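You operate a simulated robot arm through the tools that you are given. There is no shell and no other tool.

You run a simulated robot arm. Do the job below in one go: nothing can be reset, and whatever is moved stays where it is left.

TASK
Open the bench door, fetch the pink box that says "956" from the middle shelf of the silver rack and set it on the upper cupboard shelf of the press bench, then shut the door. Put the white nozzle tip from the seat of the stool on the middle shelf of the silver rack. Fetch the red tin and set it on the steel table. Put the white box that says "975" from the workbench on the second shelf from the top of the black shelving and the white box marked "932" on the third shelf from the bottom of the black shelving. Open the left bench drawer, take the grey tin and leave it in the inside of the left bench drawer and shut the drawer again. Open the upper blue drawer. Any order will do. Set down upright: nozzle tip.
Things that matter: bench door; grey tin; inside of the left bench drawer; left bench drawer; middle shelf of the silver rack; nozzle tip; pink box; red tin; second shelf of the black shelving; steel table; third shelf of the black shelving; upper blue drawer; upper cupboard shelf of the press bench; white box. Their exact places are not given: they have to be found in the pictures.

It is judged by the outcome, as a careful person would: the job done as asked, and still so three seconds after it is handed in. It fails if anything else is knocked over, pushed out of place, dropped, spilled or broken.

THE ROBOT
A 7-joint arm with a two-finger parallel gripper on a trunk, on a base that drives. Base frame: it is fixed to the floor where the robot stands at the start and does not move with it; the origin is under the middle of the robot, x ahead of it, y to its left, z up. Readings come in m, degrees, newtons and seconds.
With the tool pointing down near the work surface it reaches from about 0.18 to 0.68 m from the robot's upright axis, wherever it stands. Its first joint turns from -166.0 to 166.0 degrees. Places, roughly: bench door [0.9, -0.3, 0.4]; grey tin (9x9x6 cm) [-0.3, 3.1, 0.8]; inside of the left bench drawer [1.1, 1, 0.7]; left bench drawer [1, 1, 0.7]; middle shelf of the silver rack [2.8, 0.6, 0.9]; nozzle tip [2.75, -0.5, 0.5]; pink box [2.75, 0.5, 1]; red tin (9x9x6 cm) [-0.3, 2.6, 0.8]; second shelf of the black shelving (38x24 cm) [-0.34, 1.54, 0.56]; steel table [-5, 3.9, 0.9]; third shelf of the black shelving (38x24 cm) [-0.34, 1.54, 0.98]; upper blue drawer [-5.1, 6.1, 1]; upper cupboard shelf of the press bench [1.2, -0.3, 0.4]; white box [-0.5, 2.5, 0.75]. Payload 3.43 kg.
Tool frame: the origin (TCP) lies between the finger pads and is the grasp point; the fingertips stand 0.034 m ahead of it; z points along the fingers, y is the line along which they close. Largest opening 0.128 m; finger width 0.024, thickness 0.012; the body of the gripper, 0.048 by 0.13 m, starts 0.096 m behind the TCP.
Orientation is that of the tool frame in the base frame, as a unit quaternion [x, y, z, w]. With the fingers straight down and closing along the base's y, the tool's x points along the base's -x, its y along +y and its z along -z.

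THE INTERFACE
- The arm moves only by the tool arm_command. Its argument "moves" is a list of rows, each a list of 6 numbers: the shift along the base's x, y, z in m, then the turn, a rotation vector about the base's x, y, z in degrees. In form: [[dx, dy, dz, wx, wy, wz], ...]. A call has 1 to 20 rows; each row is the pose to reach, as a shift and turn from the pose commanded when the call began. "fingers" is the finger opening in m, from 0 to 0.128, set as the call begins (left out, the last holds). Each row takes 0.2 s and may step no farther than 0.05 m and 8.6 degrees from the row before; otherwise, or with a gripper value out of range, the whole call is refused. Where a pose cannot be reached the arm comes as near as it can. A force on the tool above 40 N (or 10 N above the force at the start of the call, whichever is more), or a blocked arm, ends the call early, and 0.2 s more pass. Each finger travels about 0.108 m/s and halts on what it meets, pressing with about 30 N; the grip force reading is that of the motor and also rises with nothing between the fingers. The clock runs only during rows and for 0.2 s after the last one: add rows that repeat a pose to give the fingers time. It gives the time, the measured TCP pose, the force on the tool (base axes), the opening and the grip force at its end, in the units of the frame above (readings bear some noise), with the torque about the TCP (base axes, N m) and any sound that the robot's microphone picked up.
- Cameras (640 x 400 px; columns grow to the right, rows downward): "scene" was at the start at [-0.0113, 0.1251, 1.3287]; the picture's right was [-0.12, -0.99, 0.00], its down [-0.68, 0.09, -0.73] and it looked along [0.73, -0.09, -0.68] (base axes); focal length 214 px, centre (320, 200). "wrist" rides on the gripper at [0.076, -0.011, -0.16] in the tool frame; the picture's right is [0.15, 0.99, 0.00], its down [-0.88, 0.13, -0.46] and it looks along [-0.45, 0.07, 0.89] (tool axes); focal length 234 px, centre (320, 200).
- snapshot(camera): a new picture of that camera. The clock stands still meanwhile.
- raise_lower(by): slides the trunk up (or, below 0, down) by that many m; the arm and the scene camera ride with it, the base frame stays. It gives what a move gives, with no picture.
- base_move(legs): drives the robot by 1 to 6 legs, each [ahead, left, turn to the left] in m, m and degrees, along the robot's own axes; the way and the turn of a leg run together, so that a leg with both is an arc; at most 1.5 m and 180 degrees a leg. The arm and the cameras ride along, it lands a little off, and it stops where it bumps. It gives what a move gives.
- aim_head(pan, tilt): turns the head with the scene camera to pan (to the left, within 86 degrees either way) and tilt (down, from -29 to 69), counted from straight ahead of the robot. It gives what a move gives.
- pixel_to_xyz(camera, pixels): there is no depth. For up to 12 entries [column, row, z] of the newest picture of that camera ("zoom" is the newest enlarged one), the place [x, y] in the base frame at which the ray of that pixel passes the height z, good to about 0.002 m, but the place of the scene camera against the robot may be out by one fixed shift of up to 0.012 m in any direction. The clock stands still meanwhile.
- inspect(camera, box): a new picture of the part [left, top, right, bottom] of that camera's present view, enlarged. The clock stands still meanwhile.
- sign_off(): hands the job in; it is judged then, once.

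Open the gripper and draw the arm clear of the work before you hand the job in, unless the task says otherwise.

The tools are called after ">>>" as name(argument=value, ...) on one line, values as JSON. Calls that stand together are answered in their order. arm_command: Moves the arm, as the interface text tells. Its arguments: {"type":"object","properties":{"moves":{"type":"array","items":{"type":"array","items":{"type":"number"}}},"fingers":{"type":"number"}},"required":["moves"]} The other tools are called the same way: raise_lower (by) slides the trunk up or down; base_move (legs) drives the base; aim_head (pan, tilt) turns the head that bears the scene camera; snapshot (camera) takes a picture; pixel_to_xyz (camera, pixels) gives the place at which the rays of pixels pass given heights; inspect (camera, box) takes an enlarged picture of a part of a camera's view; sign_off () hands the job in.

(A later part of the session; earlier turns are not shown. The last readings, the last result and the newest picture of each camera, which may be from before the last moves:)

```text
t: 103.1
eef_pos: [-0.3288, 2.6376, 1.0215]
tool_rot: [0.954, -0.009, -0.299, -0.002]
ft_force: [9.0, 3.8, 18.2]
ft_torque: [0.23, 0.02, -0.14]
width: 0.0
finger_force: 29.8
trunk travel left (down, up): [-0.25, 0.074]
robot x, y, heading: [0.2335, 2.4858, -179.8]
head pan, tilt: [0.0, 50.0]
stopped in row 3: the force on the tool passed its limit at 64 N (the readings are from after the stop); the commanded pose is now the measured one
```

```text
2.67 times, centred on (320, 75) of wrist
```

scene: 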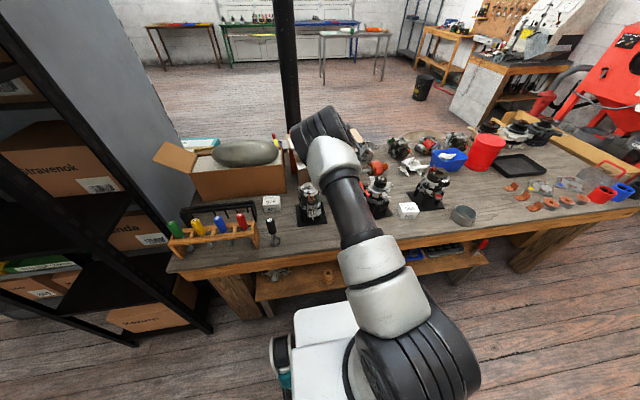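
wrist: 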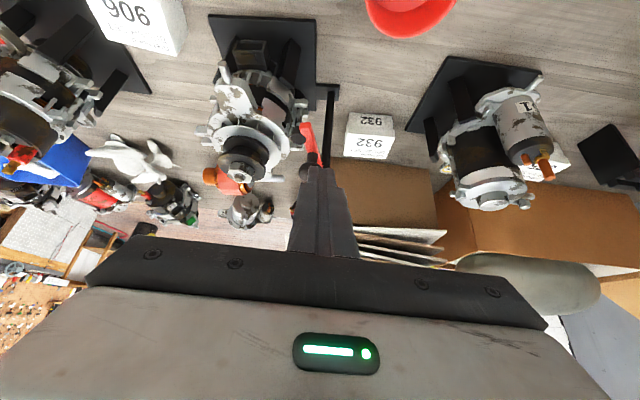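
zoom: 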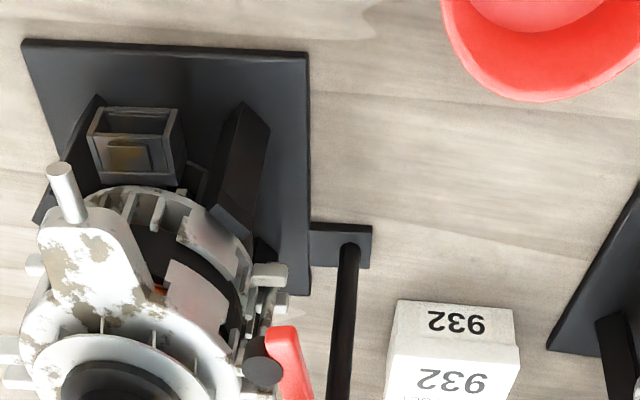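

The stand now shows its front-left corner at (458, 312) versus (452, 303) originally, so the push moved it partly back. I lift clear with shorter steps and re-measure against the original view.

>>> arm_command(moves=[[0.01, 0, 0.02, 0, 0, 0], [0.025, 0, 0.05, 0, 3, 0], [0.045, -0.006, 0.075, 0, 8, 0], [0.066, -0.013, 0.08, 0, 10, 0], [0.066, -0.013, 0.08, 0, 10, 0]])

>>> snapshot(camera="wrist")

>>> snapshot(camera="scene")

>>> inspect(camera="scene", box=[280, 130, 440, 230])

>>> pixel_to_xyz(camera="scene", pixels=[[393, 205.75, 0.755], [423, 205.75, 0.755], [381, 210, 0.755]])

```text
t: 104.3
eef_pos: [-0.2635, 2.6205, 1.0977]
tool_rot: [0.926, -0.006, -0.378, 0.002]
ft_force: [0.5, -0.9, 0.2]
ft_torque: [0.02, 0.03, -0.01]
width: 0.0001
finger_force: 30.2
trunk travel left (down, up): [-0.25, 0.074]
robot x, y, heading: [0.2341, 2.4886, -179.7]
head pan, tilt: [0.0, 50.0]
```

```text
taken
```

wrist: 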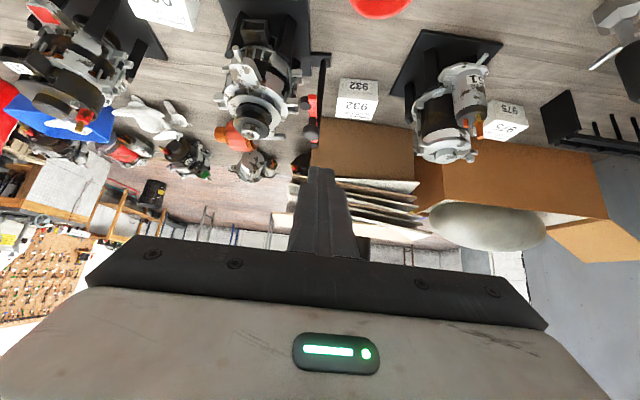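

```text
taken
```

scene: 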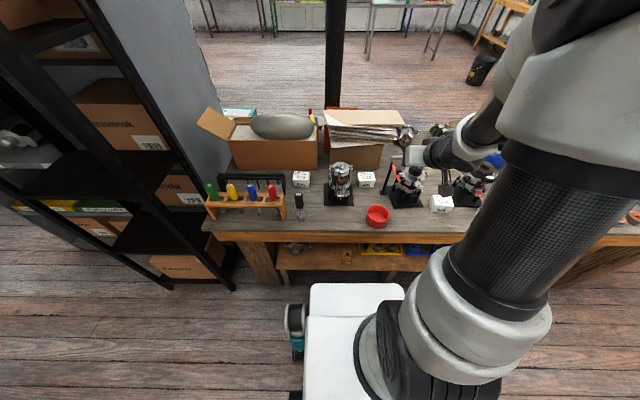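

```text
4.00 times, centred on (360, 180) of scene
```

zoom: 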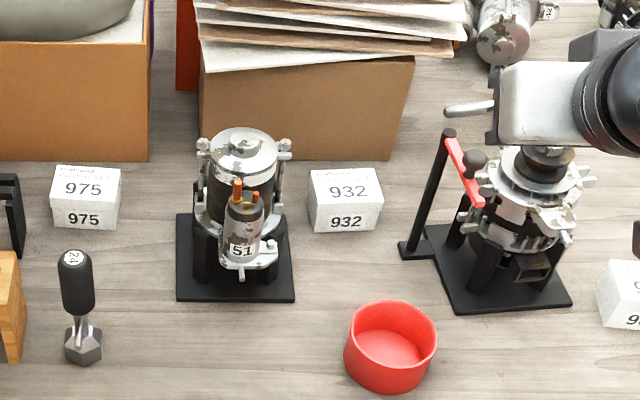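

```text
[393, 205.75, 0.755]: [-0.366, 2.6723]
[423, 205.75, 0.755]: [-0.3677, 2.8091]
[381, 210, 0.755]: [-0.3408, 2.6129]
```

The residual offset of the stand is now about 1 cm, so I leave it alone. For "932" I'll use a vertical tool, which stays clear of the leaning post; I move the base 0.07 m closer and bring the tool upright above the box.

>>> base_move(legs=[[0.07, 0, 0]])

>>> arm_command(moves=[[0.0, -0.025, 0.02, 0, -8, 0], [-0.01, -0.05, 0.03, 0, -16, 0], [-0.03, -0.067, 0.03, 0, -24, 0], [-0.07, -0.067, 0.03, 0, -32, 0], [-0.11, -0.067, 0.03, 0, -40, 0], [-0.15, -0.067, 0.03, 0, -45, 0], [-0.178, -0.067, 0.02, 0, -45, 2.5], [-0.178, -0.067, -0.02, 0, -45, 2.5], [-0.178, -0.067, -0.06, 0, -45, 2.5], [-0.178, -0.067, -0.06, 0, -45, 2.5]], fingers=0.125)

>>> snapshot(camera="wrist")

```text
t: 105.3
eef_pos: [-0.3358, 2.624, 1.0974]
tool_rot: [0.926, -0.007, -0.377, 0.001]
ft_force: [0.8, -0.3, 0.3]
ft_torque: [-0.01, 0.01, 0.03]
width: 0.0
finger_force: 29.9
trunk travel left (down, up): [-0.25, 0.074]
robot x, y, heading: [0.1623, 2.4907, -179.5]
head pan, tilt: [0.0, 50.0]
```

```text
t: 107.5
eef_pos: [-0.5132, 2.5556, 1.0374]
tool_rot: [1.0, 0.013, 0.006, 0.007]
ft_force: [0.6, -0.3, -0.6]
ft_torque: [-0.01, 0.0, 0.0]
width: 0.1251
finger_force: 0.0
trunk travel left (down, up): [-0.25, 0.074]
robot x, y, heading: [0.1614, 2.49, -179.8]
head pan, tilt: [0.0, 50.0]
```

```text
taken
```

wrist: 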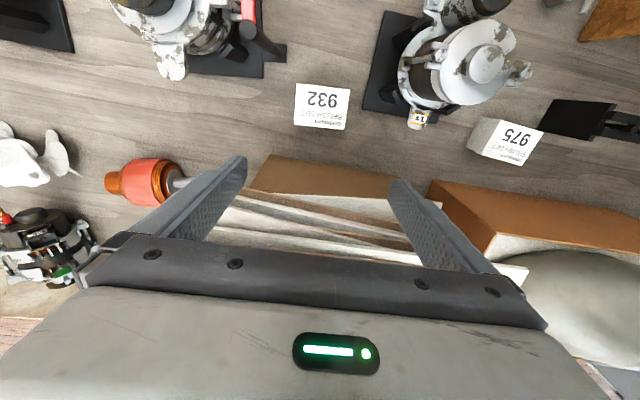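

The tool is vertical above the box, which shows at (322, 106) well clear of both neighbours. I zoom to fix its centre and orientation.

>>> inspect(camera="wrist", box=[272, 66, 376, 131])

>>> pixel_to_xyz(camera="wrist", pixels=[[297, 83, 0.8], [350, 88, 0.8], [345, 130, 0.8], [294, 124, 0.8], [297, 83, 0.81], [350, 88, 0.81]])

```text
6.15 times, centred on (324, 98) of wrist
```

zoom: 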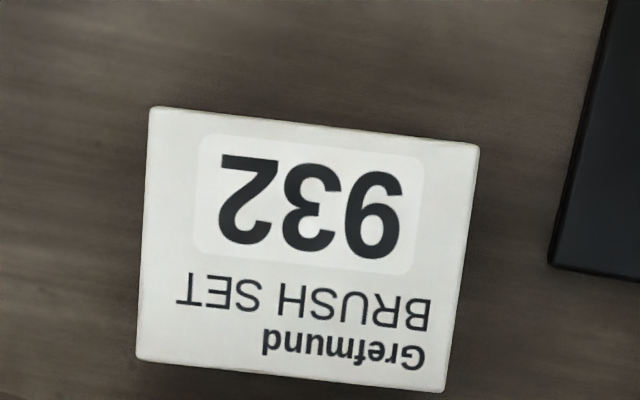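

```text
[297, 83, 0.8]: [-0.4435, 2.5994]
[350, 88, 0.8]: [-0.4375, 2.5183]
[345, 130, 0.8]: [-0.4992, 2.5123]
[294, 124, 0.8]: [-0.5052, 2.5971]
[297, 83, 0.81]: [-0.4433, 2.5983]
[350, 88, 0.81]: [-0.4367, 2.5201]
```

The vertical view puts the box's centre at x ≈ -0.47, which disagrees with the tilted casts at z = 0.75; that and the stop height (fingertips at z ≈ 0.791) mean the table top is really near 0.79, so the fingers had hit the table. I recast with corrected heights.

>>> pixel_to_xyz(camera="wrist", pixels=[[297, 83, 0.84], [350, 88, 0.84], [345, 130, 0.84], [294, 124, 0.84], [286, 47, 0.795], [286, 62, 0.795], [362, 109, 0.795], [468, 142, 0.79], [505, 166, 0.84], [542, 130, 0.84], [482, 118, 0.84], [529, 166, 0.84]])

>>> inspect(camera="wrist", box=[400, 60, 640, 210])

```text
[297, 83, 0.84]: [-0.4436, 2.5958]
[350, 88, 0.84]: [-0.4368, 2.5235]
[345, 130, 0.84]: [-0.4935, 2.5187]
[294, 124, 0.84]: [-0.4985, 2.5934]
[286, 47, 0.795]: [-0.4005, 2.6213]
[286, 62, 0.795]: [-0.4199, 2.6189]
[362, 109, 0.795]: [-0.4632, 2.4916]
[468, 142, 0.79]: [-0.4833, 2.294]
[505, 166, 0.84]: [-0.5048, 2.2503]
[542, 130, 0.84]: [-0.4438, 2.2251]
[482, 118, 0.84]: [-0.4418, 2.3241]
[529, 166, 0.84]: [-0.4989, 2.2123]
```

```text
2.67 times, centred on (520, 135) of wrist
```

zoom: 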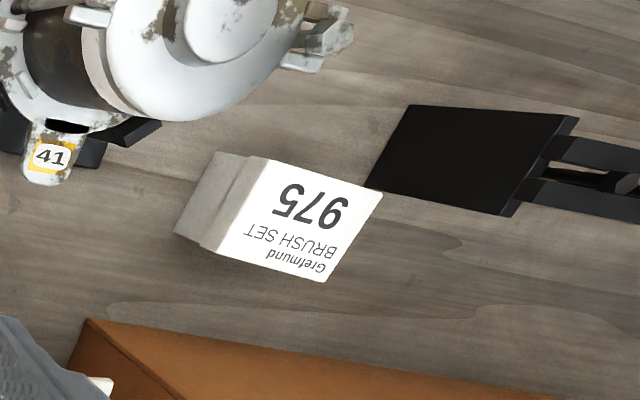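

"932" is centred at (-0.468, 2.558), 0.074 × 0.056 m, with its top at about z 0.84. I shift over it, align the yaw and descend to z 0.89 for a check.

>>> arm_command(moves=[[0.025, 0.002, 0.0, 0, 0, 2], [0.045, 0.003, -0.01, 0, 0, 3.5], [0.045, 0.003, -0.05, 0, 0, 3.5], [0.045, 0.003, -0.09, 0, 0, 3.5], [0.045, 0.003, -0.12, 0, 0, 3.5], [0.045, 0.003, -0.145, 0, 0, 3.5], [0.045, 0.003, -0.145, 0, 0, 3.5]], fingers=0.1)

>>> snapshot(camera="wrist")

```text
t: 109.1
eef_pos: [-0.4666, 2.5574, 0.8941]
tool_rot: [0.999, 0.044, 0.006, 0.007]
ft_force: [0.0, 0.8, 0.1]
ft_torque: [0.01, 0.0, -0.03]
width: 0.1001
finger_force: 0.1
trunk travel left (down, up): [-0.25, 0.074]
robot x, y, heading: [0.1637, 2.4886, -179.8]
head pan, tilt: [0.0, 50.0]
```

```text
taken
```

wrist: 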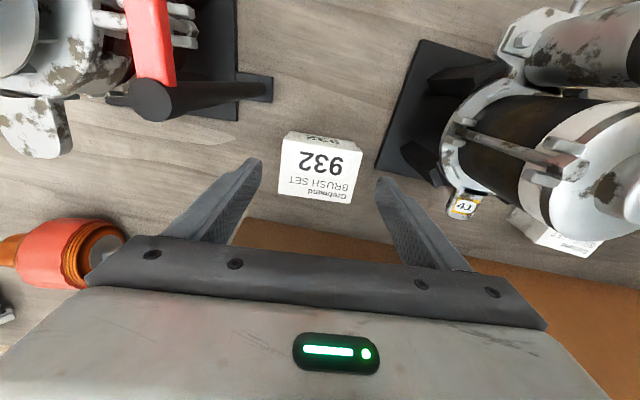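

The box lies centred between the fingertips (258, 163) and (385, 180). I descend 0.056 m to z ≈ 0.838 and close.

>>> arm_command(moves=[[0, 0, -0.025, 0, 0, 0], [0, 0, -0.045, 0, 0, 0], [0, 0, -0.056, 0, 0, 0], [0, 0, -0.056, 0, 0, 0]], fingers=0.1)

>>> arm_command(moves=[[0, 0, 0, 0, 0, 0], [0, 0, 0, 0, 0, 0], [0, 0, 0, 0, 0, 0]], fingers=0.0)

>>> snapshot(camera="wrist")

```text
t: 110.1
eef_pos: [-0.4665, 2.556, 0.8376]
tool_rot: [0.999, 0.044, 0.006, 0.006]
ft_force: [-0.4, 0.6, -0.5]
ft_torque: [0.02, 0.02, 0.03]
width: 0.1001
finger_force: 0.1
trunk travel left (down, up): [-0.25, 0.074]
robot x, y, heading: [0.1611, 2.4892, -179.5]
head pan, tilt: [0.0, 50.0]
```

```text
t: 110.9
eef_pos: [-0.4669, 2.5563, 0.8384]
tool_rot: [0.999, 0.043, 0.005, 0.006]
ft_force: [-0.3, 0.7, -0.5]
ft_torque: [0.11, 0.05, -0.03]
width: 0.0742
finger_force: 29.9
trunk travel left (down, up): [-0.25, 0.074]
robot x, y, heading: [0.1618, 2.4888, -179.5]
head pan, tilt: [0.0, 50.0]
```

```text
taken
```

wrist: 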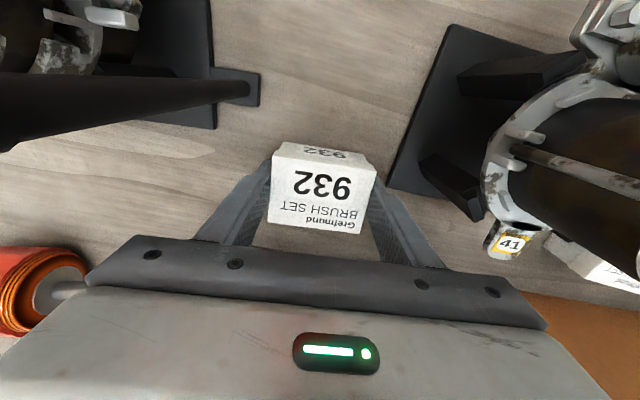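

Box "932" is held (width 0.074). I lift it straight up 0.25 m, clear of the post, and look at the wrist's shape from the scene camera to plan the shelf insertion.

>>> arm_command(moves=[[0, 0, 0.03, 0, 0, 0], [0, 0, 0.07, 0, 0, 0], [0, 0, 0.11, 0, 0, 0], [0, 0, 0.15, 0, 0, 0], [0, 0, 0.19, 0, 0, 0], [0, 0, 0.23, 0, 0, 0], [0, 0, 0.26, 0, 0, 0]], fingers=0.0)

>>> snapshot(camera="wrist")

>>> snapshot(camera="scene")

```text
t: 112.5
eef_pos: [-0.4673, 2.5588, 1.0965]
tool_rot: [0.999, 0.043, 0.006, 0.006]
ft_force: [0.3, -0.1, -0.5]
ft_torque: [0.01, 0.0, -0.05]
width: 0.0743
finger_force: 30.3
trunk travel left (down, up): [-0.25, 0.074]
robot x, y, heading: [0.159, 2.4908, -179.5]
head pan, tilt: [0.0, 50.0]
```

```text
taken
```

wrist: 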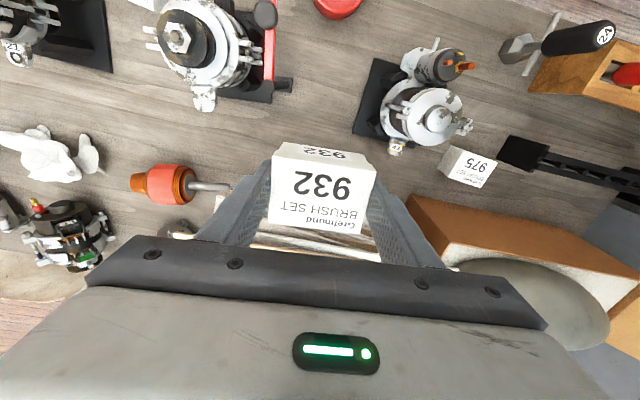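

```text
taken
```

scene: 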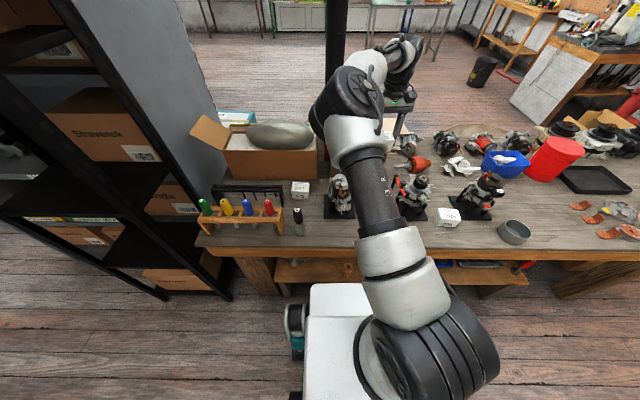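

Held and clear. A vertical tool would be tight under the shelf above, so I plan to set the box on a free spot near the bench's front edge and re-grasp it at 45 degrees. I zoom on the front strip to find free space.

>>> inspect(camera="scene", box=[190, 150, 446, 310])

>>> pixel_to_xyz(camera="zoom", pixels=[[320, 245, 0.79], [10, 222, 0.79], [270, 215, 0.79], [340, 165, 0.79], [418, 170, 0.79], [265, 207, 0.79], [285, 215, 0.79]])

```text
2.50 times, centred on (318, 230) of scene
```

zoom: 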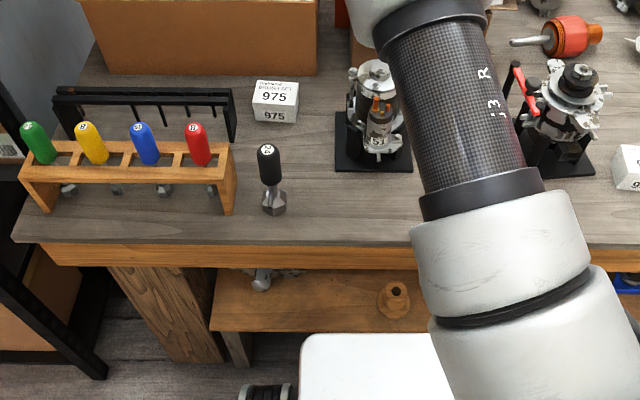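

```text
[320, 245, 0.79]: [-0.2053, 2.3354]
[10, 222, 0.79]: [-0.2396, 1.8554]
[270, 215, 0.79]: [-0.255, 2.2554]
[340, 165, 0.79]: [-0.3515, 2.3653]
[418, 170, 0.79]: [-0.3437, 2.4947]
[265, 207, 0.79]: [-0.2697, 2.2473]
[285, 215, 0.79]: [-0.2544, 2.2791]
```

A free spot lies near (-0.27, 2.42), between the driver "24" at (-0.262, 2.26) and the red tin. I carry the box over there at height, squaring it up, then lower.

>>> arm_command(moves=[[0.04, -0.025, 0.0, 0, 0, -1.5], [0.08, -0.055, 0, 0, 0, -3], [0.12, -0.08, 0, 0, 0, -4.5], [0.16, -0.11, 0, 0, 0, -5], [0.197, -0.139, 0, 0, 0, -5], [0.197, -0.139, -0.04, 0, 0, -5], [0.197, -0.139, -0.08, 0, 0, -5], [0.197, -0.139, -0.12, 0, 0, -5], [0.197, -0.139, -0.16, 0, 0, -5], [0.197, -0.139, -0.2, 0, 0, -5], [0.197, -0.139, -0.22, 0, 0, -5], [0.197, -0.139, -0.22, 0, 0, -5]], fingers=0.0)

>>> snapshot(camera="wrist")

>>> snapshot(camera="scene")

```text
t: 115.1
eef_pos: [-0.2715, 2.4203, 0.8788]
tool_rot: [1.0, 0.0, 0.005, 0.007]
ft_force: [0.0, 0.5, -0.8]
ft_torque: [0.0, -0.02, -0.02]
width: 0.074
finger_force: 29.8
trunk travel left (down, up): [-0.25, 0.074]
robot x, y, heading: [0.161, 2.4865, -179.5]
head pan, tilt: [0.0, 50.0]
```

```text
taken
```

wrist: 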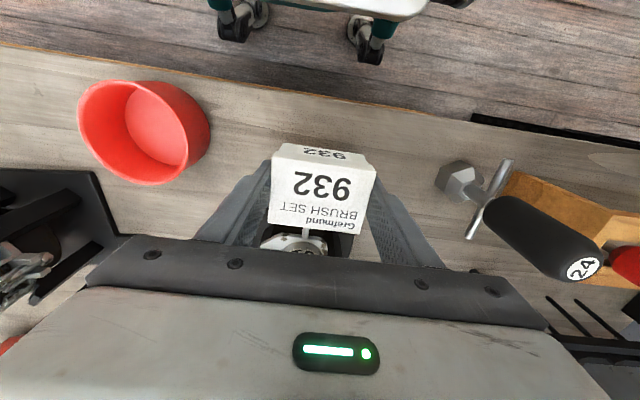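

```text
taken
```

scene: 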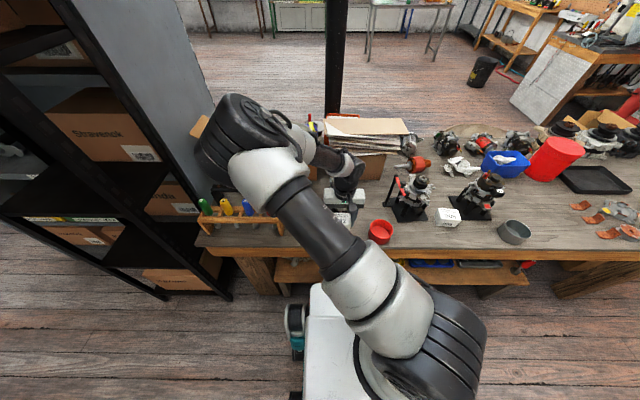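

The spot is clear and the box hangs level between tin and driver. I lower it to the grasp height (z 0.84) and check contact.

>>> arm_command(moves=[[0, 0, -0.02, 0, 0, 0], [0, 0, -0.034, 0, 0, 0], [0, 0, -0.0395, 0, 0, 0], [0, 0, -0.0395, 0, 0, 0]], fingers=0.0)

```text
t: 116.1
eef_pos: [-0.2715, 2.4188, 0.8383]
tool_rot: [1.0, -0.001, 0.005, 0.006]
ft_force: [-0.8, -0.6, -0.9]
ft_torque: [0.02, -0.03, 0.02]
width: 0.0741
finger_force: 29.9
trunk travel left (down, up): [-0.25, 0.074]
robot x, y, heading: [0.1637, 2.4896, -179.7]
head pan, tilt: [0.0, 50.0]
```

Same height as at the grasp, with almost no contact force. I lower 2 mm more, open the fingers to 0.11 and rise.

>>> arm_command(moves=[[0, 0, -0.002, 0, 0, 0], [0, 0, -0.002, 0, 0, 0]], fingers=0.0)

>>> arm_command(moves=[[0, 0, 0, 0, 0, 0], [0, 0, 0, 0, 0, 0], [0, 0, 0.02, 0, 0, 0], [0, 0, 0.06, 0, 0, 0], [0, 0, 0.1, 0, 0, 0], [0, 0, 0.14, 0, 0, 0], [0, 0, 0.18, 0, 0, 0]], fingers=0.1)

>>> snapshot(camera="wrist")

```text
t: 116.7
eef_pos: [-0.2706, 2.4196, 0.8377]
tool_rot: [1.0, 0.0, 0.003, 0.007]
ft_force: [-0.8, -1.0, 22.3]
ft_torque: [0.81, -0.11, 0.0]
width: 0.0742
finger_force: 29.7
trunk travel left (down, up): [-0.25, 0.074]
robot x, y, heading: [0.163, 2.4914, -179.6]
head pan, tilt: [0.0, 50.0]
```

```text
t: 118.3
eef_pos: [-0.2708, 2.421, 1.0158]
tool_rot: [1.0, -0.001, 0.005, 0.008]
ft_force: [-0.2, -0.6, -0.9]
ft_torque: [-0.02, 0.0, 0.0]
width: 0.0998
finger_force: 0.1
trunk travel left (down, up): [-0.25, 0.074]
robot x, y, heading: [0.1613, 2.489, -179.5]
head pan, tilt: [0.0, 50.0]
```

```text
taken
```

wrist: 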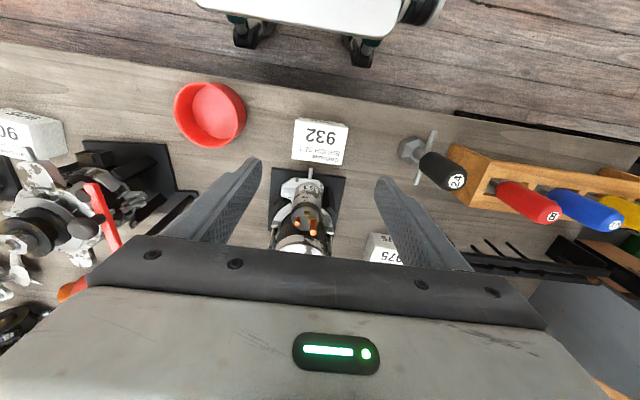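

Box "932" stands free at (320, 142). I back the base 0.17 m, then re-approach it with the tool tilted at 45 degrees.

>>> base_move(legs=[[-0.17, 0, 0]])

>>> arm_command(moves=[[-0.01, 0, 0.01, 0, 7.5, 0], [-0.02, 0, 0.02, 0, 15, 0], [-0.04, 0, 0.01, 0, 22.5, 0], [-0.06, 0, -0.01, 0, 30, 0], [-0.08, 0, -0.04, 0, 37.5, 0], [-0.095, 0, -0.08, 0, 45, 0], [-0.1, 0, -0.11, 0, 45, 0], [-0.1, 0, -0.11, 0, 45, 0]], fingers=0.105)

>>> snapshot(camera="wrist")

>>> snapshot(camera="scene")

```text
t: 119.8
eef_pos: [-0.0978, 2.4229, 1.0152]
tool_rot: [1.0, -0.001, 0.005, 0.006]
ft_force: [0.6, -0.3, -0.5]
ft_torque: [0.0, 0.0, -0.01]
width: 0.1
finger_force: 0.0
trunk travel left (down, up): [-0.25, 0.074]
robot x, y, heading: [0.3348, 2.4903, -179.8]
head pan, tilt: [0.0, 50.0]
```

```text
t: 121.6
eef_pos: [-0.1978, 2.4256, 0.9054]
tool_rot: [0.926, 0.001, -0.378, 0.006]
ft_force: [-0.3, -0.3, 0.1]
ft_torque: [0.02, -0.03, -0.02]
width: 0.105
finger_force: 0.0
trunk travel left (down, up): [-0.25, 0.074]
robot x, y, heading: [0.3356, 2.4916, -179.4]
head pan, tilt: [0.0, 50.0]
```

```text
taken
```

wrist: 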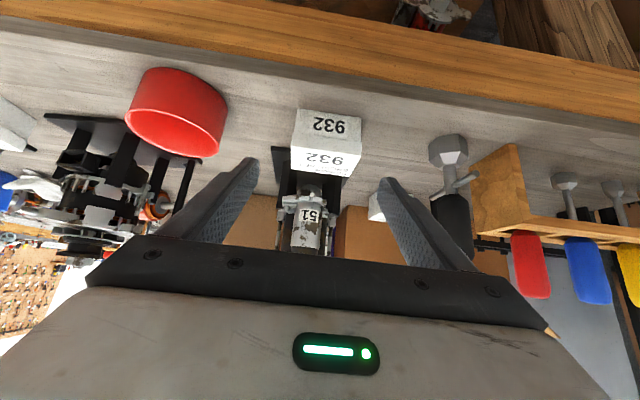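

```text
taken
```

scene: 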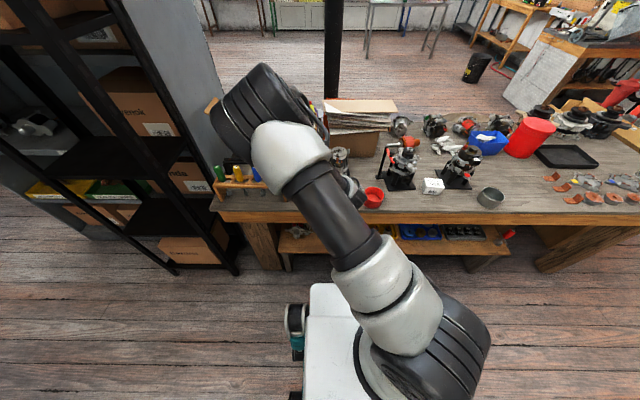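

The box is ahead of the fingers at (328, 135). I cast its front bottom and top edges at the corrected heights to confirm centring.

>>> inspect(camera="wrist", box=[256, 90, 400, 180])

>>> pixel_to_xyz(camera="wrist", pixels=[[300, 110, 0.79], [361, 117, 0.79], [292, 146, 0.84], [361, 151, 0.84], [292, 169, 0.84], [348, 176, 0.84]])

```text
4.44 times, centred on (328, 135) of wrist
```

zoom: 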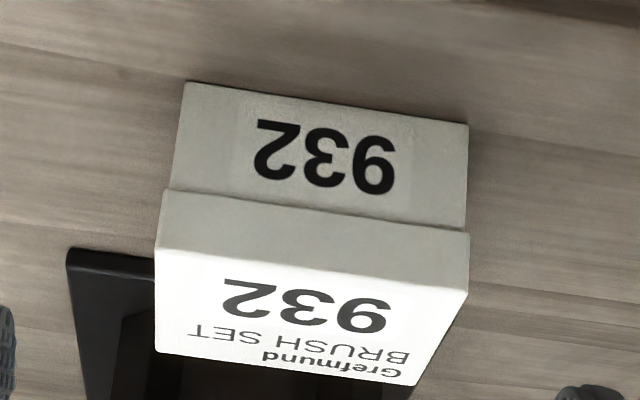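

```text
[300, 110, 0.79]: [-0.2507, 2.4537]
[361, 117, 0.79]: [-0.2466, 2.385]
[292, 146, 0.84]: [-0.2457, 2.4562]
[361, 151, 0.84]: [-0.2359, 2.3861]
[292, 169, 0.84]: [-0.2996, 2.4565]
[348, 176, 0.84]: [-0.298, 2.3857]
```

Box centre is (-0.272, 2.420), so I shift 5 mm to -y and advance along the tool axis to (-0.270, 2.4205, 0.831), then close.

>>> arm_command(moves=[[-0.018, -0.005, -0.018, 0, 0, 0], [-0.036, -0.005, -0.036, 0, 0, 0], [-0.054, -0.005, -0.056, 0, 0, 0], [-0.068, -0.005, -0.068, 0, 0, 0], [-0.072, -0.005, -0.0745, 0, 0, 0], [-0.072, -0.005, -0.0745, 0, 0, 0]], fingers=0.105)

>>> snapshot(camera="wrist")

```text
t: 123.0
eef_pos: [-0.2712, 2.4181, 0.8311]
tool_rot: [0.926, 0.001, -0.378, 0.006]
ft_force: [0.1, -0.7, 0.3]
ft_torque: [0.01, -0.01, -0.02]
width: 0.1053
finger_force: 0.0
trunk travel left (down, up): [-0.25, 0.074]
robot x, y, heading: [0.3348, 2.4861, -179.6]
head pan, tilt: [0.0, 50.0]
```

```text
taken
```

wrist: 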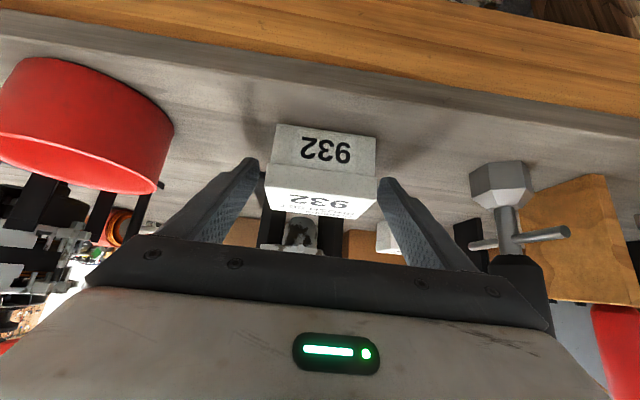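

The box sits between the fingers with clearance on both sides. I close and lift 0.12 m, backing off.

>>> arm_command(moves=[[0, 0, 0, 0, 0, 0], [0, 0, 0, 0, 0, 0], [0, 0, 0, 0, 0, 0]], fingers=0.0)

>>> arm_command(moves=[[0, 0, 0.02, 0, 0, 0], [0, 0, 0.05, 0, 0, 0], [0.02, 0, 0.09, 0, 0, 0], [0.05, 0, 0.13, 0, 0, 0], [0.08, 0, 0.17, 0, 0, 0], [0.11, 0, 0.21, 0, 0, 0], [0.14, 0, 0.24, 0, 0, 0]], fingers=0.0)

>>> snapshot(camera="wrist")

>>> snapshot(camera="scene")

```text
t: 123.8
eef_pos: [-0.2707, 2.4182, 0.8314]
tool_rot: [0.926, 0.002, -0.378, 0.007]
ft_force: [-0.3, 0.8, 0.2]
ft_torque: [0.05, 0.03, 0.0]
width: 0.0742
finger_force: 30.7
trunk travel left (down, up): [-0.25, 0.074]
robot x, y, heading: [0.3348, 2.4912, -179.6]
head pan, tilt: [0.0, 50.0]
```

```text
t: 125.4
eef_pos: [-0.1309, 2.417, 1.0711]
tool_rot: [0.926, 0.001, -0.378, 0.006]
ft_force: [0.0, -0.8, 0.1]
ft_torque: [0.01, 0.0, 0.0]
width: 0.0746
finger_force: 30.2
trunk travel left (down, up): [-0.25, 0.074]
robot x, y, heading: [0.3354, 2.4915, -179.6]
head pan, tilt: [0.0, 50.0]
```

```text
taken
```

wrist: 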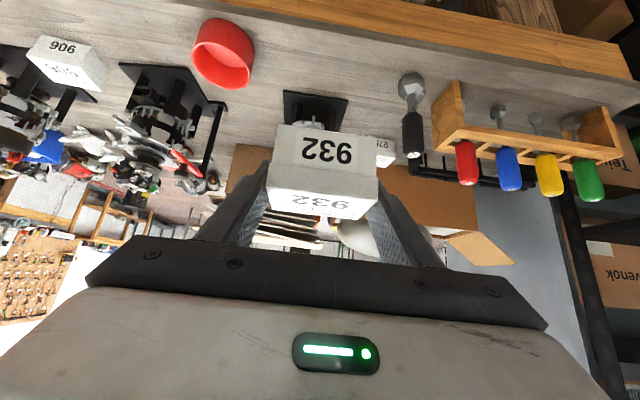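

```text
taken
```

scene: 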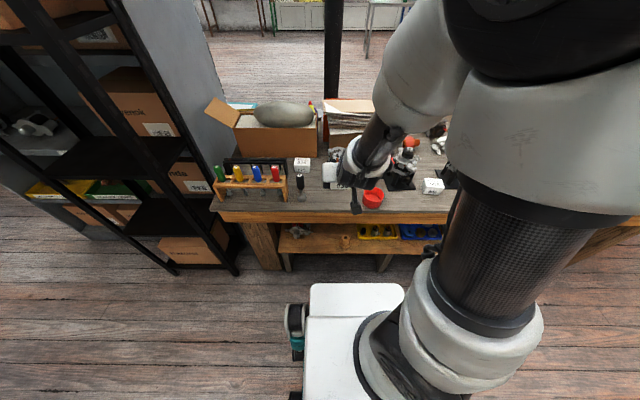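

"932" is held level at 45 degrees; its bottom is 0.042 m below the TCP. I back off 0.12 m and slide left to stand before the black shelving.

>>> base_move(legs=[[-0.12, 0, 0], [0, 0.87, 0]])

>>> aim_head(pan=0, tilt=30)

>>> snapshot(camera="scene")

>>> snapshot(camera="wrist")

```text
t: 135.0
eef_pos: [-0.0087, 1.5449, 1.0694]
tool_rot: [0.926, 0.0, -0.377, 0.006]
ft_force: [-0.2, 0.0, -1.1]
ft_torque: [0.0, -0.02, -0.01]
width: 0.0743
finger_force: 29.6
trunk travel left (down, up): [-0.25, 0.074]
robot x, y, heading: [0.4588, 1.6176, -180.0]
head pan, tilt: [0.0, 50.0]
```

```text
t: 135.8
eef_pos: [-0.0087, 1.5449, 1.0705]
tool_rot: [0.926, 0.001, -0.377, 0.007]
ft_force: [-0.1, 0.8, -1.0]
ft_torque: [0.0, -0.02, -0.02]
width: 0.0744
finger_force: 30.2
trunk travel left (down, up): [-0.25, 0.074]
robot x, y, heading: [0.4564, 1.6181, -179.5]
head pan, tilt: [0.0, 30.0]
```

```text
taken
```

scene: 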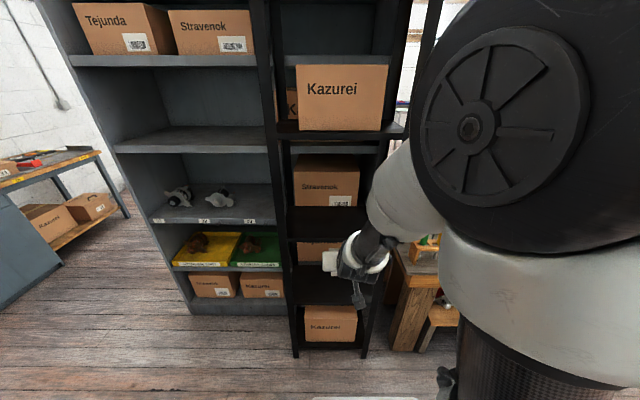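

```text
taken
```

wrist: 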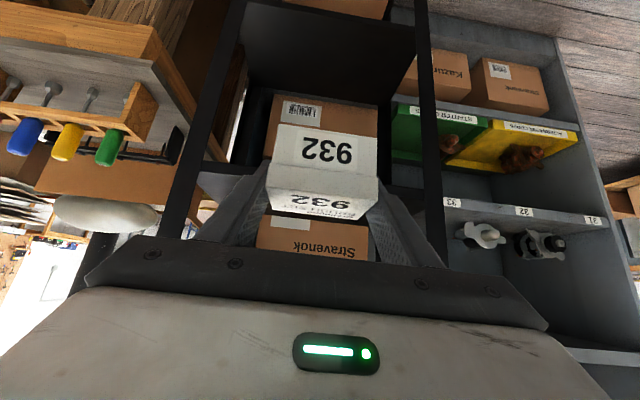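

The shelving's posts show at (215, 80) and (430, 120) in the wrist picture with the TCP centred at y = 1.545. I drive 0.15 m ahead, then will extend the arm over the z 0.98 board.

>>> base_move(legs=[[0.15, 0, 0]])

>>> arm_command(moves=[[-0.03, 0, 0.01, 0, 0, 0], [-0.06, 0, 0.01, 0, 0, 0], [-0.09, 0, 0.01, 0, 0, 0], [-0.12, 0, 0.01, 0, 0, 0], [-0.15, 0, 0.01, 0, 0, 0], [-0.165, 0, 0.01, 0, 0, 0], [-0.165, 0, 0.01, 0, 0, 0]], fingers=0.0)

>>> snapshot(camera="wrist")

>>> snapshot(camera="scene")

```text
t: 137.2
eef_pos: [-0.1575, 1.5452, 1.0702]
tool_rot: [0.926, 0.0, -0.378, 0.006]
ft_force: [1.0, -0.1, 0.1]
ft_torque: [0.01, 0.0, -0.02]
width: 0.0742
finger_force: 30.5
trunk travel left (down, up): [-0.25, 0.074]
robot x, y, heading: [0.3093, 1.6183, -180.2]
head pan, tilt: [0.0, 30.0]
```

```text
t: 138.8
eef_pos: [-0.3249, 1.5448, 1.0793]
tool_rot: [0.926, 0.0, -0.378, 0.006]
ft_force: [-0.1, 0.5, 0.2]
ft_torque: [0.0, -0.04, -0.01]
width: 0.0744
finger_force: 30.0
trunk travel left (down, up): [-0.25, 0.074]
robot x, y, heading: [0.3122, 1.6163, -180.0]
head pan, tilt: [0.0, 30.0]
```

```text
taken
```

wrist: 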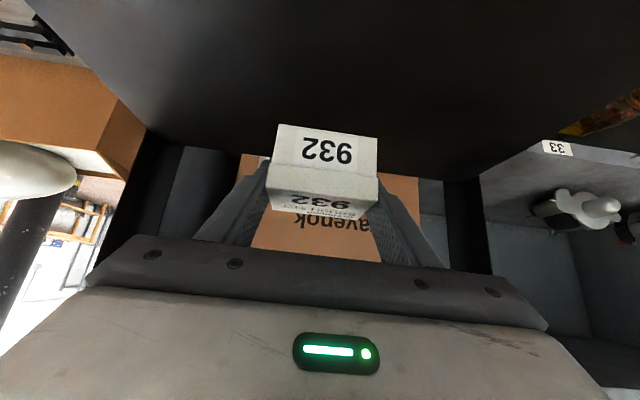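

```text
taken
```

scene: 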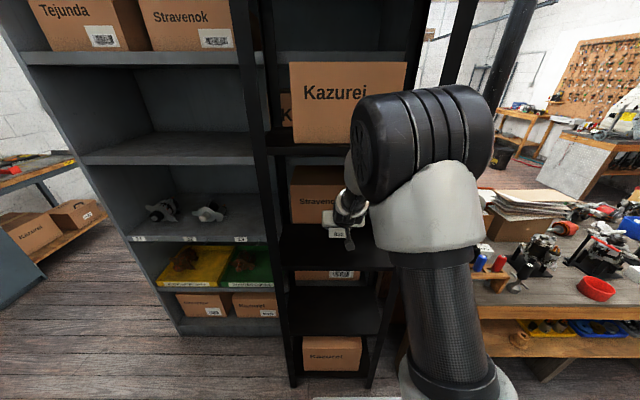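

The box is above the board, between the posts. I lower it to about 7 mm above the expected height, then feel for contact.

>>> arm_command(moves=[[0, 0, -0.02, 0, 0, 0], [0, 0, -0.04, 0, 0, 0], [0, 0, -0.05, 0, 0, 0], [0, 0, -0.05, 0, 0, 0]], fingers=0.0)

>>> arm_command(moves=[[0, 0, -0.003, 0, 0, 0], [0, 0, -0.005, 0, 0, 0], [0, 0, -0.005, 0, 0, 0]], fingers=0.0)

>>> snapshot(camera="wrist")

```text
t: 139.8
eef_pos: [-0.3235, 1.5456, 1.0307]
tool_rot: [0.926, -0.001, -0.378, 0.006]
ft_force: [-0.9, 0.4, -0.8]
ft_torque: [0.0, 0.0, -0.01]
width: 0.0746
finger_force: 29.8
trunk travel left (down, up): [-0.25, 0.074]
robot x, y, heading: [0.3083, 1.6163, -180.0]
head pan, tilt: [0.0, 30.0]
```

```text
t: 140.6
eef_pos: [-0.3223, 1.545, 1.0259]
tool_rot: [0.926, 0.0, -0.377, 0.006]
ft_force: [0.1, 0.2, -0.6]
ft_torque: [0.01, -0.01, 0.0]
width: 0.0744
finger_force: 29.8
trunk travel left (down, up): [-0.25, 0.074]
robot x, y, heading: [0.3083, 1.6169, -179.9]
head pan, tilt: [0.0, 30.0]
```

```text
taken
```

wrist: 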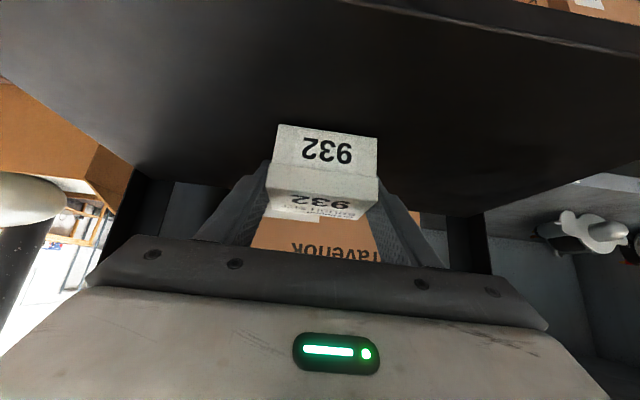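

No contact yet at z 1.026. I keep lowering in 2 mm steps and watch the vertical force.

>>> arm_command(moves=[[0, 0, -0.002, 0, 0, 0], [0, 0, -0.003, 0, 0, 0], [0, 0, -0.003, 0, 0, 0]], fingers=0.0)

>>> arm_command(moves=[[0, 0, -0.002, 0, 0, 0], [0, 0, -0.002, 0, 0, 0]], fingers=0.0)

```text
t: 141.4
eef_pos: [-0.3223, 1.546, 1.0225]
tool_rot: [0.926, 0.0, -0.377, 0.006]
ft_force: [0.6, -0.2, -0.6]
ft_torque: [0.01, -0.01, -0.02]
width: 0.0743
finger_force: 30.2
trunk travel left (down, up): [-0.25, 0.074]
robot x, y, heading: [0.3101, 1.6176, -179.8]
head pan, tilt: [0.0, 30.0]
```

```text
t: 142.0
eef_pos: [-0.3224, 1.5445, 1.023]
tool_rot: [0.925, 0.0, -0.38, 0.006]
ft_force: [0.1, -0.5, 8.0]
ft_torque: [0.33, -0.19, -0.03]
width: 0.0741
finger_force: 29.9
trunk travel left (down, up): [-0.25, 0.074]
robot x, y, heading: [0.3108, 1.6184, -179.7]
head pan, tilt: [0.0, 30.0]
```

Contact at z 1.0225 (8 N), so the board is at 0.981 and the box rests on it. I open the fingers and withdraw back along the tool axis.

>>> arm_command(moves=[[0, 0, 0, 0, 0, 0], [0, 0, 0, 0, 0, 0], [0.015, 0, 0.015, 0, 0, 0], [0.04, 0, 0.04, 0, 0, 0], [0.07, 0, 0.06, 0, 0, 0], [0.11, 0, 0.07, 0, 0, 0], [0.15, 0, 0.07, 0, 0, 0], [0.19, 0, 0.07, 0, 0, 0], [0.22, 0, 0.07, 0, 0, 0]], fingers=0.1)

>>> snapshot(camera="wrist")

```text
t: 144.0
eef_pos: [-0.1302, 1.5393, 1.0993]
tool_rot: [0.926, 0.0, -0.377, 0.005]
ft_force: [0.0, 0.2, -0.4]
ft_torque: [0.0, 0.02, 0.03]
width: 0.1
finger_force: 0.1
out of reach, approached as far as the arm can: row 9
trunk travel left (down, up): [-0.25, 0.074]
robot x, y, heading: [0.3099, 1.6161, -179.9]
head pan, tilt: [0.0, 30.0]
```

```text
taken
```

wrist: 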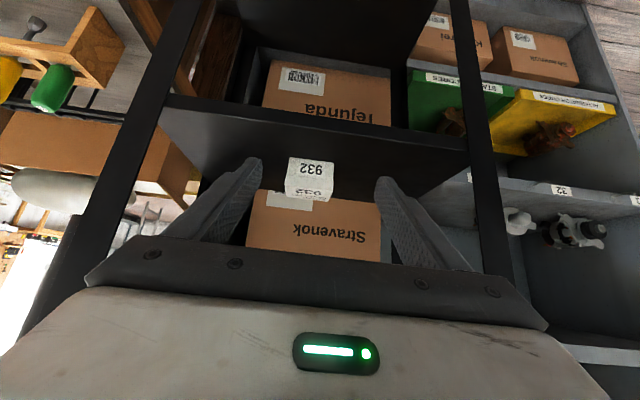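

"932" stands upright on its board at (310, 175). Now I go back for "975": back off, slide right, and bring the tool vertical before driving in.

>>> base_move(legs=[[-0.14, 0, 0], [0, -0.72, 0]])

>>> arm_command(moves=[[-0.005, 0, 0.01, 0, -7.5, 0], [-0.01, 0, 0.02, 0, -15, 0], [-0.015, 0, 0.03, 0, -22.5, 0], [-0.02, 0, 0.04, 0, -30, 0], [-0.025, 0, 0.05, 0, -37.5, 0], [-0.03, 0, 0.05, 0, -45, 0], [-0.03, 0, 0.05, 0, -45, 0]], fingers=0.1)

>>> base_move(legs=[[0.28, 0, 0]])

>>> snapshot(camera="wrist")

>>> aim_head(pan=10, tilt=50)

>>> snapshot(camera="scene")

```text
t: 152.3
eef_pos: [0.0071, 2.2616, 1.0988]
tool_rot: [0.926, -0.003, -0.377, 0.005]
ft_force: [0.0, -0.1, -0.2]
ft_torque: [-0.04, 0.0, 0.02]
width: 0.1003
finger_force: 0.1
trunk travel left (down, up): [-0.25, 0.074]
robot x, y, heading: [0.4518, 2.3373, 179.6]
head pan, tilt: [0.0, 30.0]
```

```text
t: 153.9
eef_pos: [-0.0221, 2.2598, 1.1499]
tool_rot: [1.0, -0.003, 0.007, 0.004]
ft_force: [-0.1, -0.2, 0.0]
ft_torque: [0.03, -0.03, -0.02]
width: 0.1
finger_force: 0.0
out of reach, approached as far as the arm can: row 1, 2, 3, 4
trunk travel left (down, up): [-0.25, 0.074]
robot x, y, heading: [0.4494, 2.3375, 180.0]
head pan, tilt: [0.0, 30.0]
```

```text
t: 155.8
eef_pos: [-0.3008, 2.2612, 1.149]
tool_rot: [1.0, -0.004, 0.006, 0.004]
ft_force: [-0.1, -0.7, -0.7]
ft_torque: [0.01, -0.04, 0.01]
width: 0.0999
finger_force: 0.0
trunk travel left (down, up): [-0.25, 0.074]
robot x, y, heading: [0.1705, 2.3353, 179.8]
head pan, tilt: [0.0, 30.0]
```

```text
taken
```

wrist: 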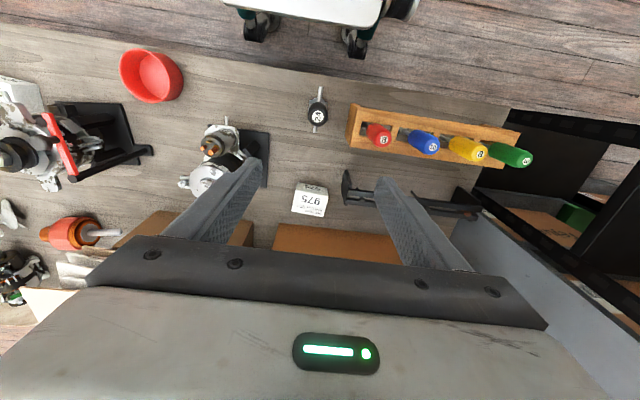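

```text
t: 156.7
eef_pos: [-0.3006, 2.2613, 1.1493]
tool_rot: [1.0, -0.003, 0.006, 0.004]
ft_force: [0.6, -0.3, 0.2]
ft_torque: [0.0, 0.01, 0.03]
width: 0.1001
finger_force: 0.2
trunk travel left (down, up): [-0.25, 0.074]
robot x, y, heading: [0.1701, 2.3341, 179.9]
head pan, tilt: [10.0, 50.0]
```

```text
taken
```

scene: 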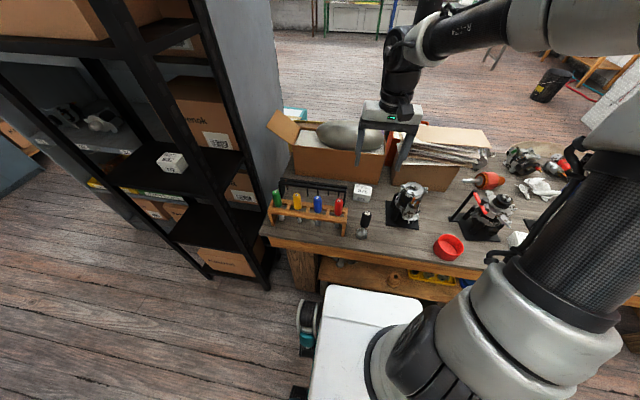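

From above, "975" shows at (310, 200), with the black rack to its right at (345, 188). I zoom and cast its corners at z 0.84.

>>> inspect(camera="wrist", box=[262, 160, 374, 230])

>>> pixel_to_xyz(camera="zoom", pixels=[[320, 200, 0.84]])

```text
5.71 times, centred on (318, 195) of wrist
```

zoom: 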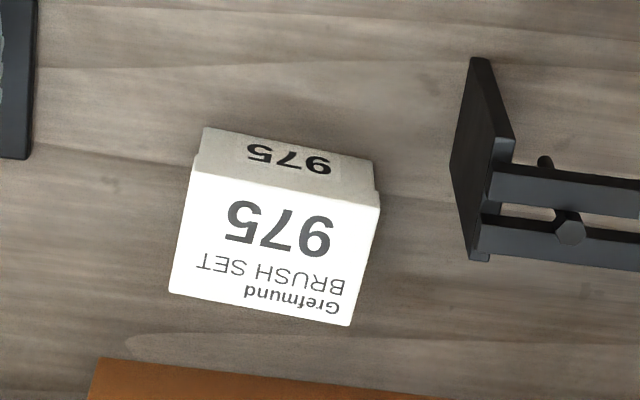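

```text
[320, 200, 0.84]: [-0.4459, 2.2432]
```

>>> pixel_to_xyz(camera="zoom", pixels=[[192, 167, 0.84], [381, 206, 0.84], [350, 326, 0.84], [170, 293, 0.84], [205, 127, 0.79], [373, 160, 0.79], [478, 57, 0.85], [452, 165, 0.85], [472, 260, 0.79], [30, 158, 0.795]])

```text
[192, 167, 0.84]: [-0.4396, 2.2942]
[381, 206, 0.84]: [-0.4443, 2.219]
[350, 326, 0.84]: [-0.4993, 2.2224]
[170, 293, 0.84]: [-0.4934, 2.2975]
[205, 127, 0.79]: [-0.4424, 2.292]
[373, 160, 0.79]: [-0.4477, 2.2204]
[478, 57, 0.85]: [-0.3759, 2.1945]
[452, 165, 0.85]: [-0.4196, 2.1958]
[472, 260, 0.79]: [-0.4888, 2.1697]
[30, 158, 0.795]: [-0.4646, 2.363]
```

"975" is centred at (-0.469, 2.258), turned about -3.6 degrees, with the black rack's end plate at y ≈ 2.19. I move above it, descend to z 0.90 with the opening at 0.094, and check.

>>> arm_command(moves=[[-0.045, 0, 0, 0, 0, -1], [-0.09, 0, 0, 0, 0, -2], [-0.135, 0, 0, 0, 0, -3.3], [-0.1686, 0, 0, 0, 0, -3.3], [-0.1686, 0, -0.05, 0, 0, -3.3], [-0.1686, 0, -0.1, 0, 0, -3.3], [-0.1686, 0, -0.15, 0, 0, -3.3], [-0.1686, 0, -0.2, 0, 0, -3.3], [-0.1686, 0, -0.24, 0, 0, -3.3], [-0.1686, 0, -0.25, 0, 0, -3.3], [-0.1686, 0, -0.25, 0, 0, -3.3]], fingers=0.094)

>>> snapshot(camera="wrist")

```text
t: 159.1
eef_pos: [-0.471, 2.2608, 0.8975]
tool_rot: [0.999, -0.032, 0.005, 0.004]
ft_force: [-0.3, 0.5, 0.1]
ft_torque: [0.02, 0.0, -0.02]
width: 0.0941
finger_force: 0.0
trunk travel left (down, up): [-0.25, 0.074]
robot x, y, heading: [0.1723, 2.3422, 180.1]
head pan, tilt: [10.0, 50.0]
```

```text
taken
```

wrist: 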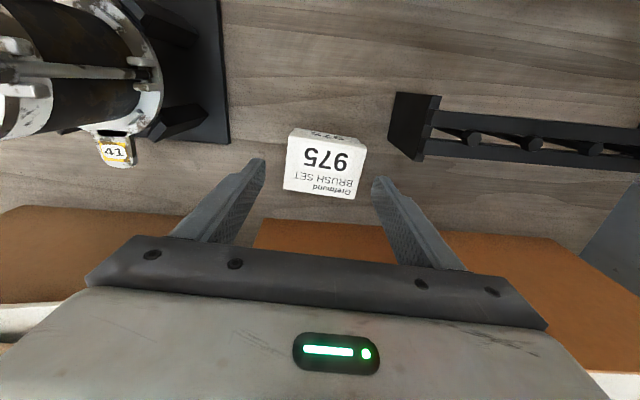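

Centred. Before descending I check the rack plate's nearest edge at (388, 150) and (420, 160) against the right finger's outer side at y ≈ 2.202.

>>> pixel_to_xyz(camera="wrist", pixels=[[388, 148, 0.79], [388, 148, 0.83], [388, 148, 0.86], [420, 160, 0.79], [420, 160, 0.83], [420, 160, 0.86], [394, 93, 0.79], [394, 93, 0.86]])

>>> inspect(camera="wrist", box=[340, 80, 468, 160])

```text
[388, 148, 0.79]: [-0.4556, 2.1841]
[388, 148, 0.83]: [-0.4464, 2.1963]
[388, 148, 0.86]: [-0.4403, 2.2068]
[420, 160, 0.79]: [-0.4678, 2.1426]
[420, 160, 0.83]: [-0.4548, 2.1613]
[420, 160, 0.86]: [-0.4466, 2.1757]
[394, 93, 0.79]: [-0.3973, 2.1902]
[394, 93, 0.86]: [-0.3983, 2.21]
```

```text
5.00 times, centred on (404, 120) of wrist
```

zoom: 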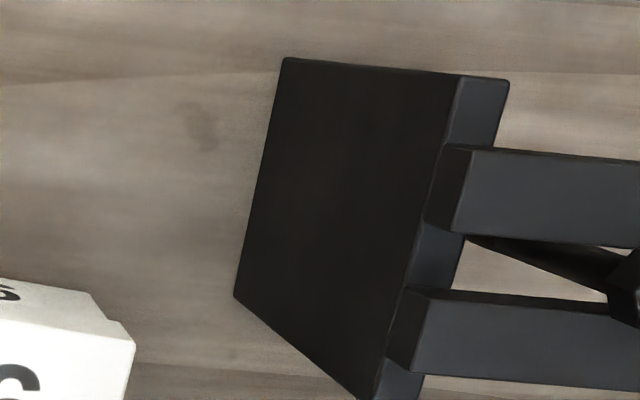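

The plate's face is at y ≈ 2.186, leaving about 1.5 cm beside the finger. I descend to z 0.838, close and lift.

>>> arm_command(moves=[[0, 0, -0.025, 0, 0, 0], [0.001, 0, -0.045, 0, 0, 0], [0.002, 0, -0.0595, 0, 0, 0], [0.002, 0, -0.0595, 0, 0, 0]], fingers=0.094)

>>> arm_command(moves=[[0, 0, 0, 0, 0, 0], [0, 0, 0, 0, 0, 0], [0, 0, 0, 0, 0, 0]], fingers=0.0)

>>> snapshot(camera="wrist")

```text
t: 160.1
eef_pos: [-0.4675, 2.2619, 0.8378]
tool_rot: [0.999, -0.033, 0.005, 0.003]
ft_force: [-1.6, 0.2, -0.7]
ft_torque: [0.0, -0.04, -0.03]
width: 0.0941
finger_force: 0.0
trunk travel left (down, up): [-0.25, 0.074]
robot x, y, heading: [0.169, 2.3378, 180.1]
head pan, tilt: [10.0, 50.0]
```

```text
t: 160.9
eef_pos: [-0.467, 2.2607, 0.8385]
tool_rot: [0.999, -0.033, 0.007, 0.004]
ft_force: [-0.1, -0.7, 0.2]
ft_torque: [0.03, -0.02, 0.05]
width: 0.0739
finger_force: 30.2
trunk travel left (down, up): [-0.25, 0.074]
robot x, y, heading: [0.1722, 2.3347, 180.2]
head pan, tilt: [10.0, 50.0]
```

```text
taken
```

wrist: 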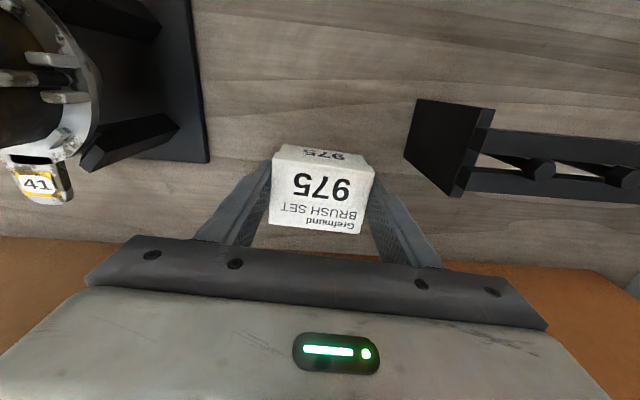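

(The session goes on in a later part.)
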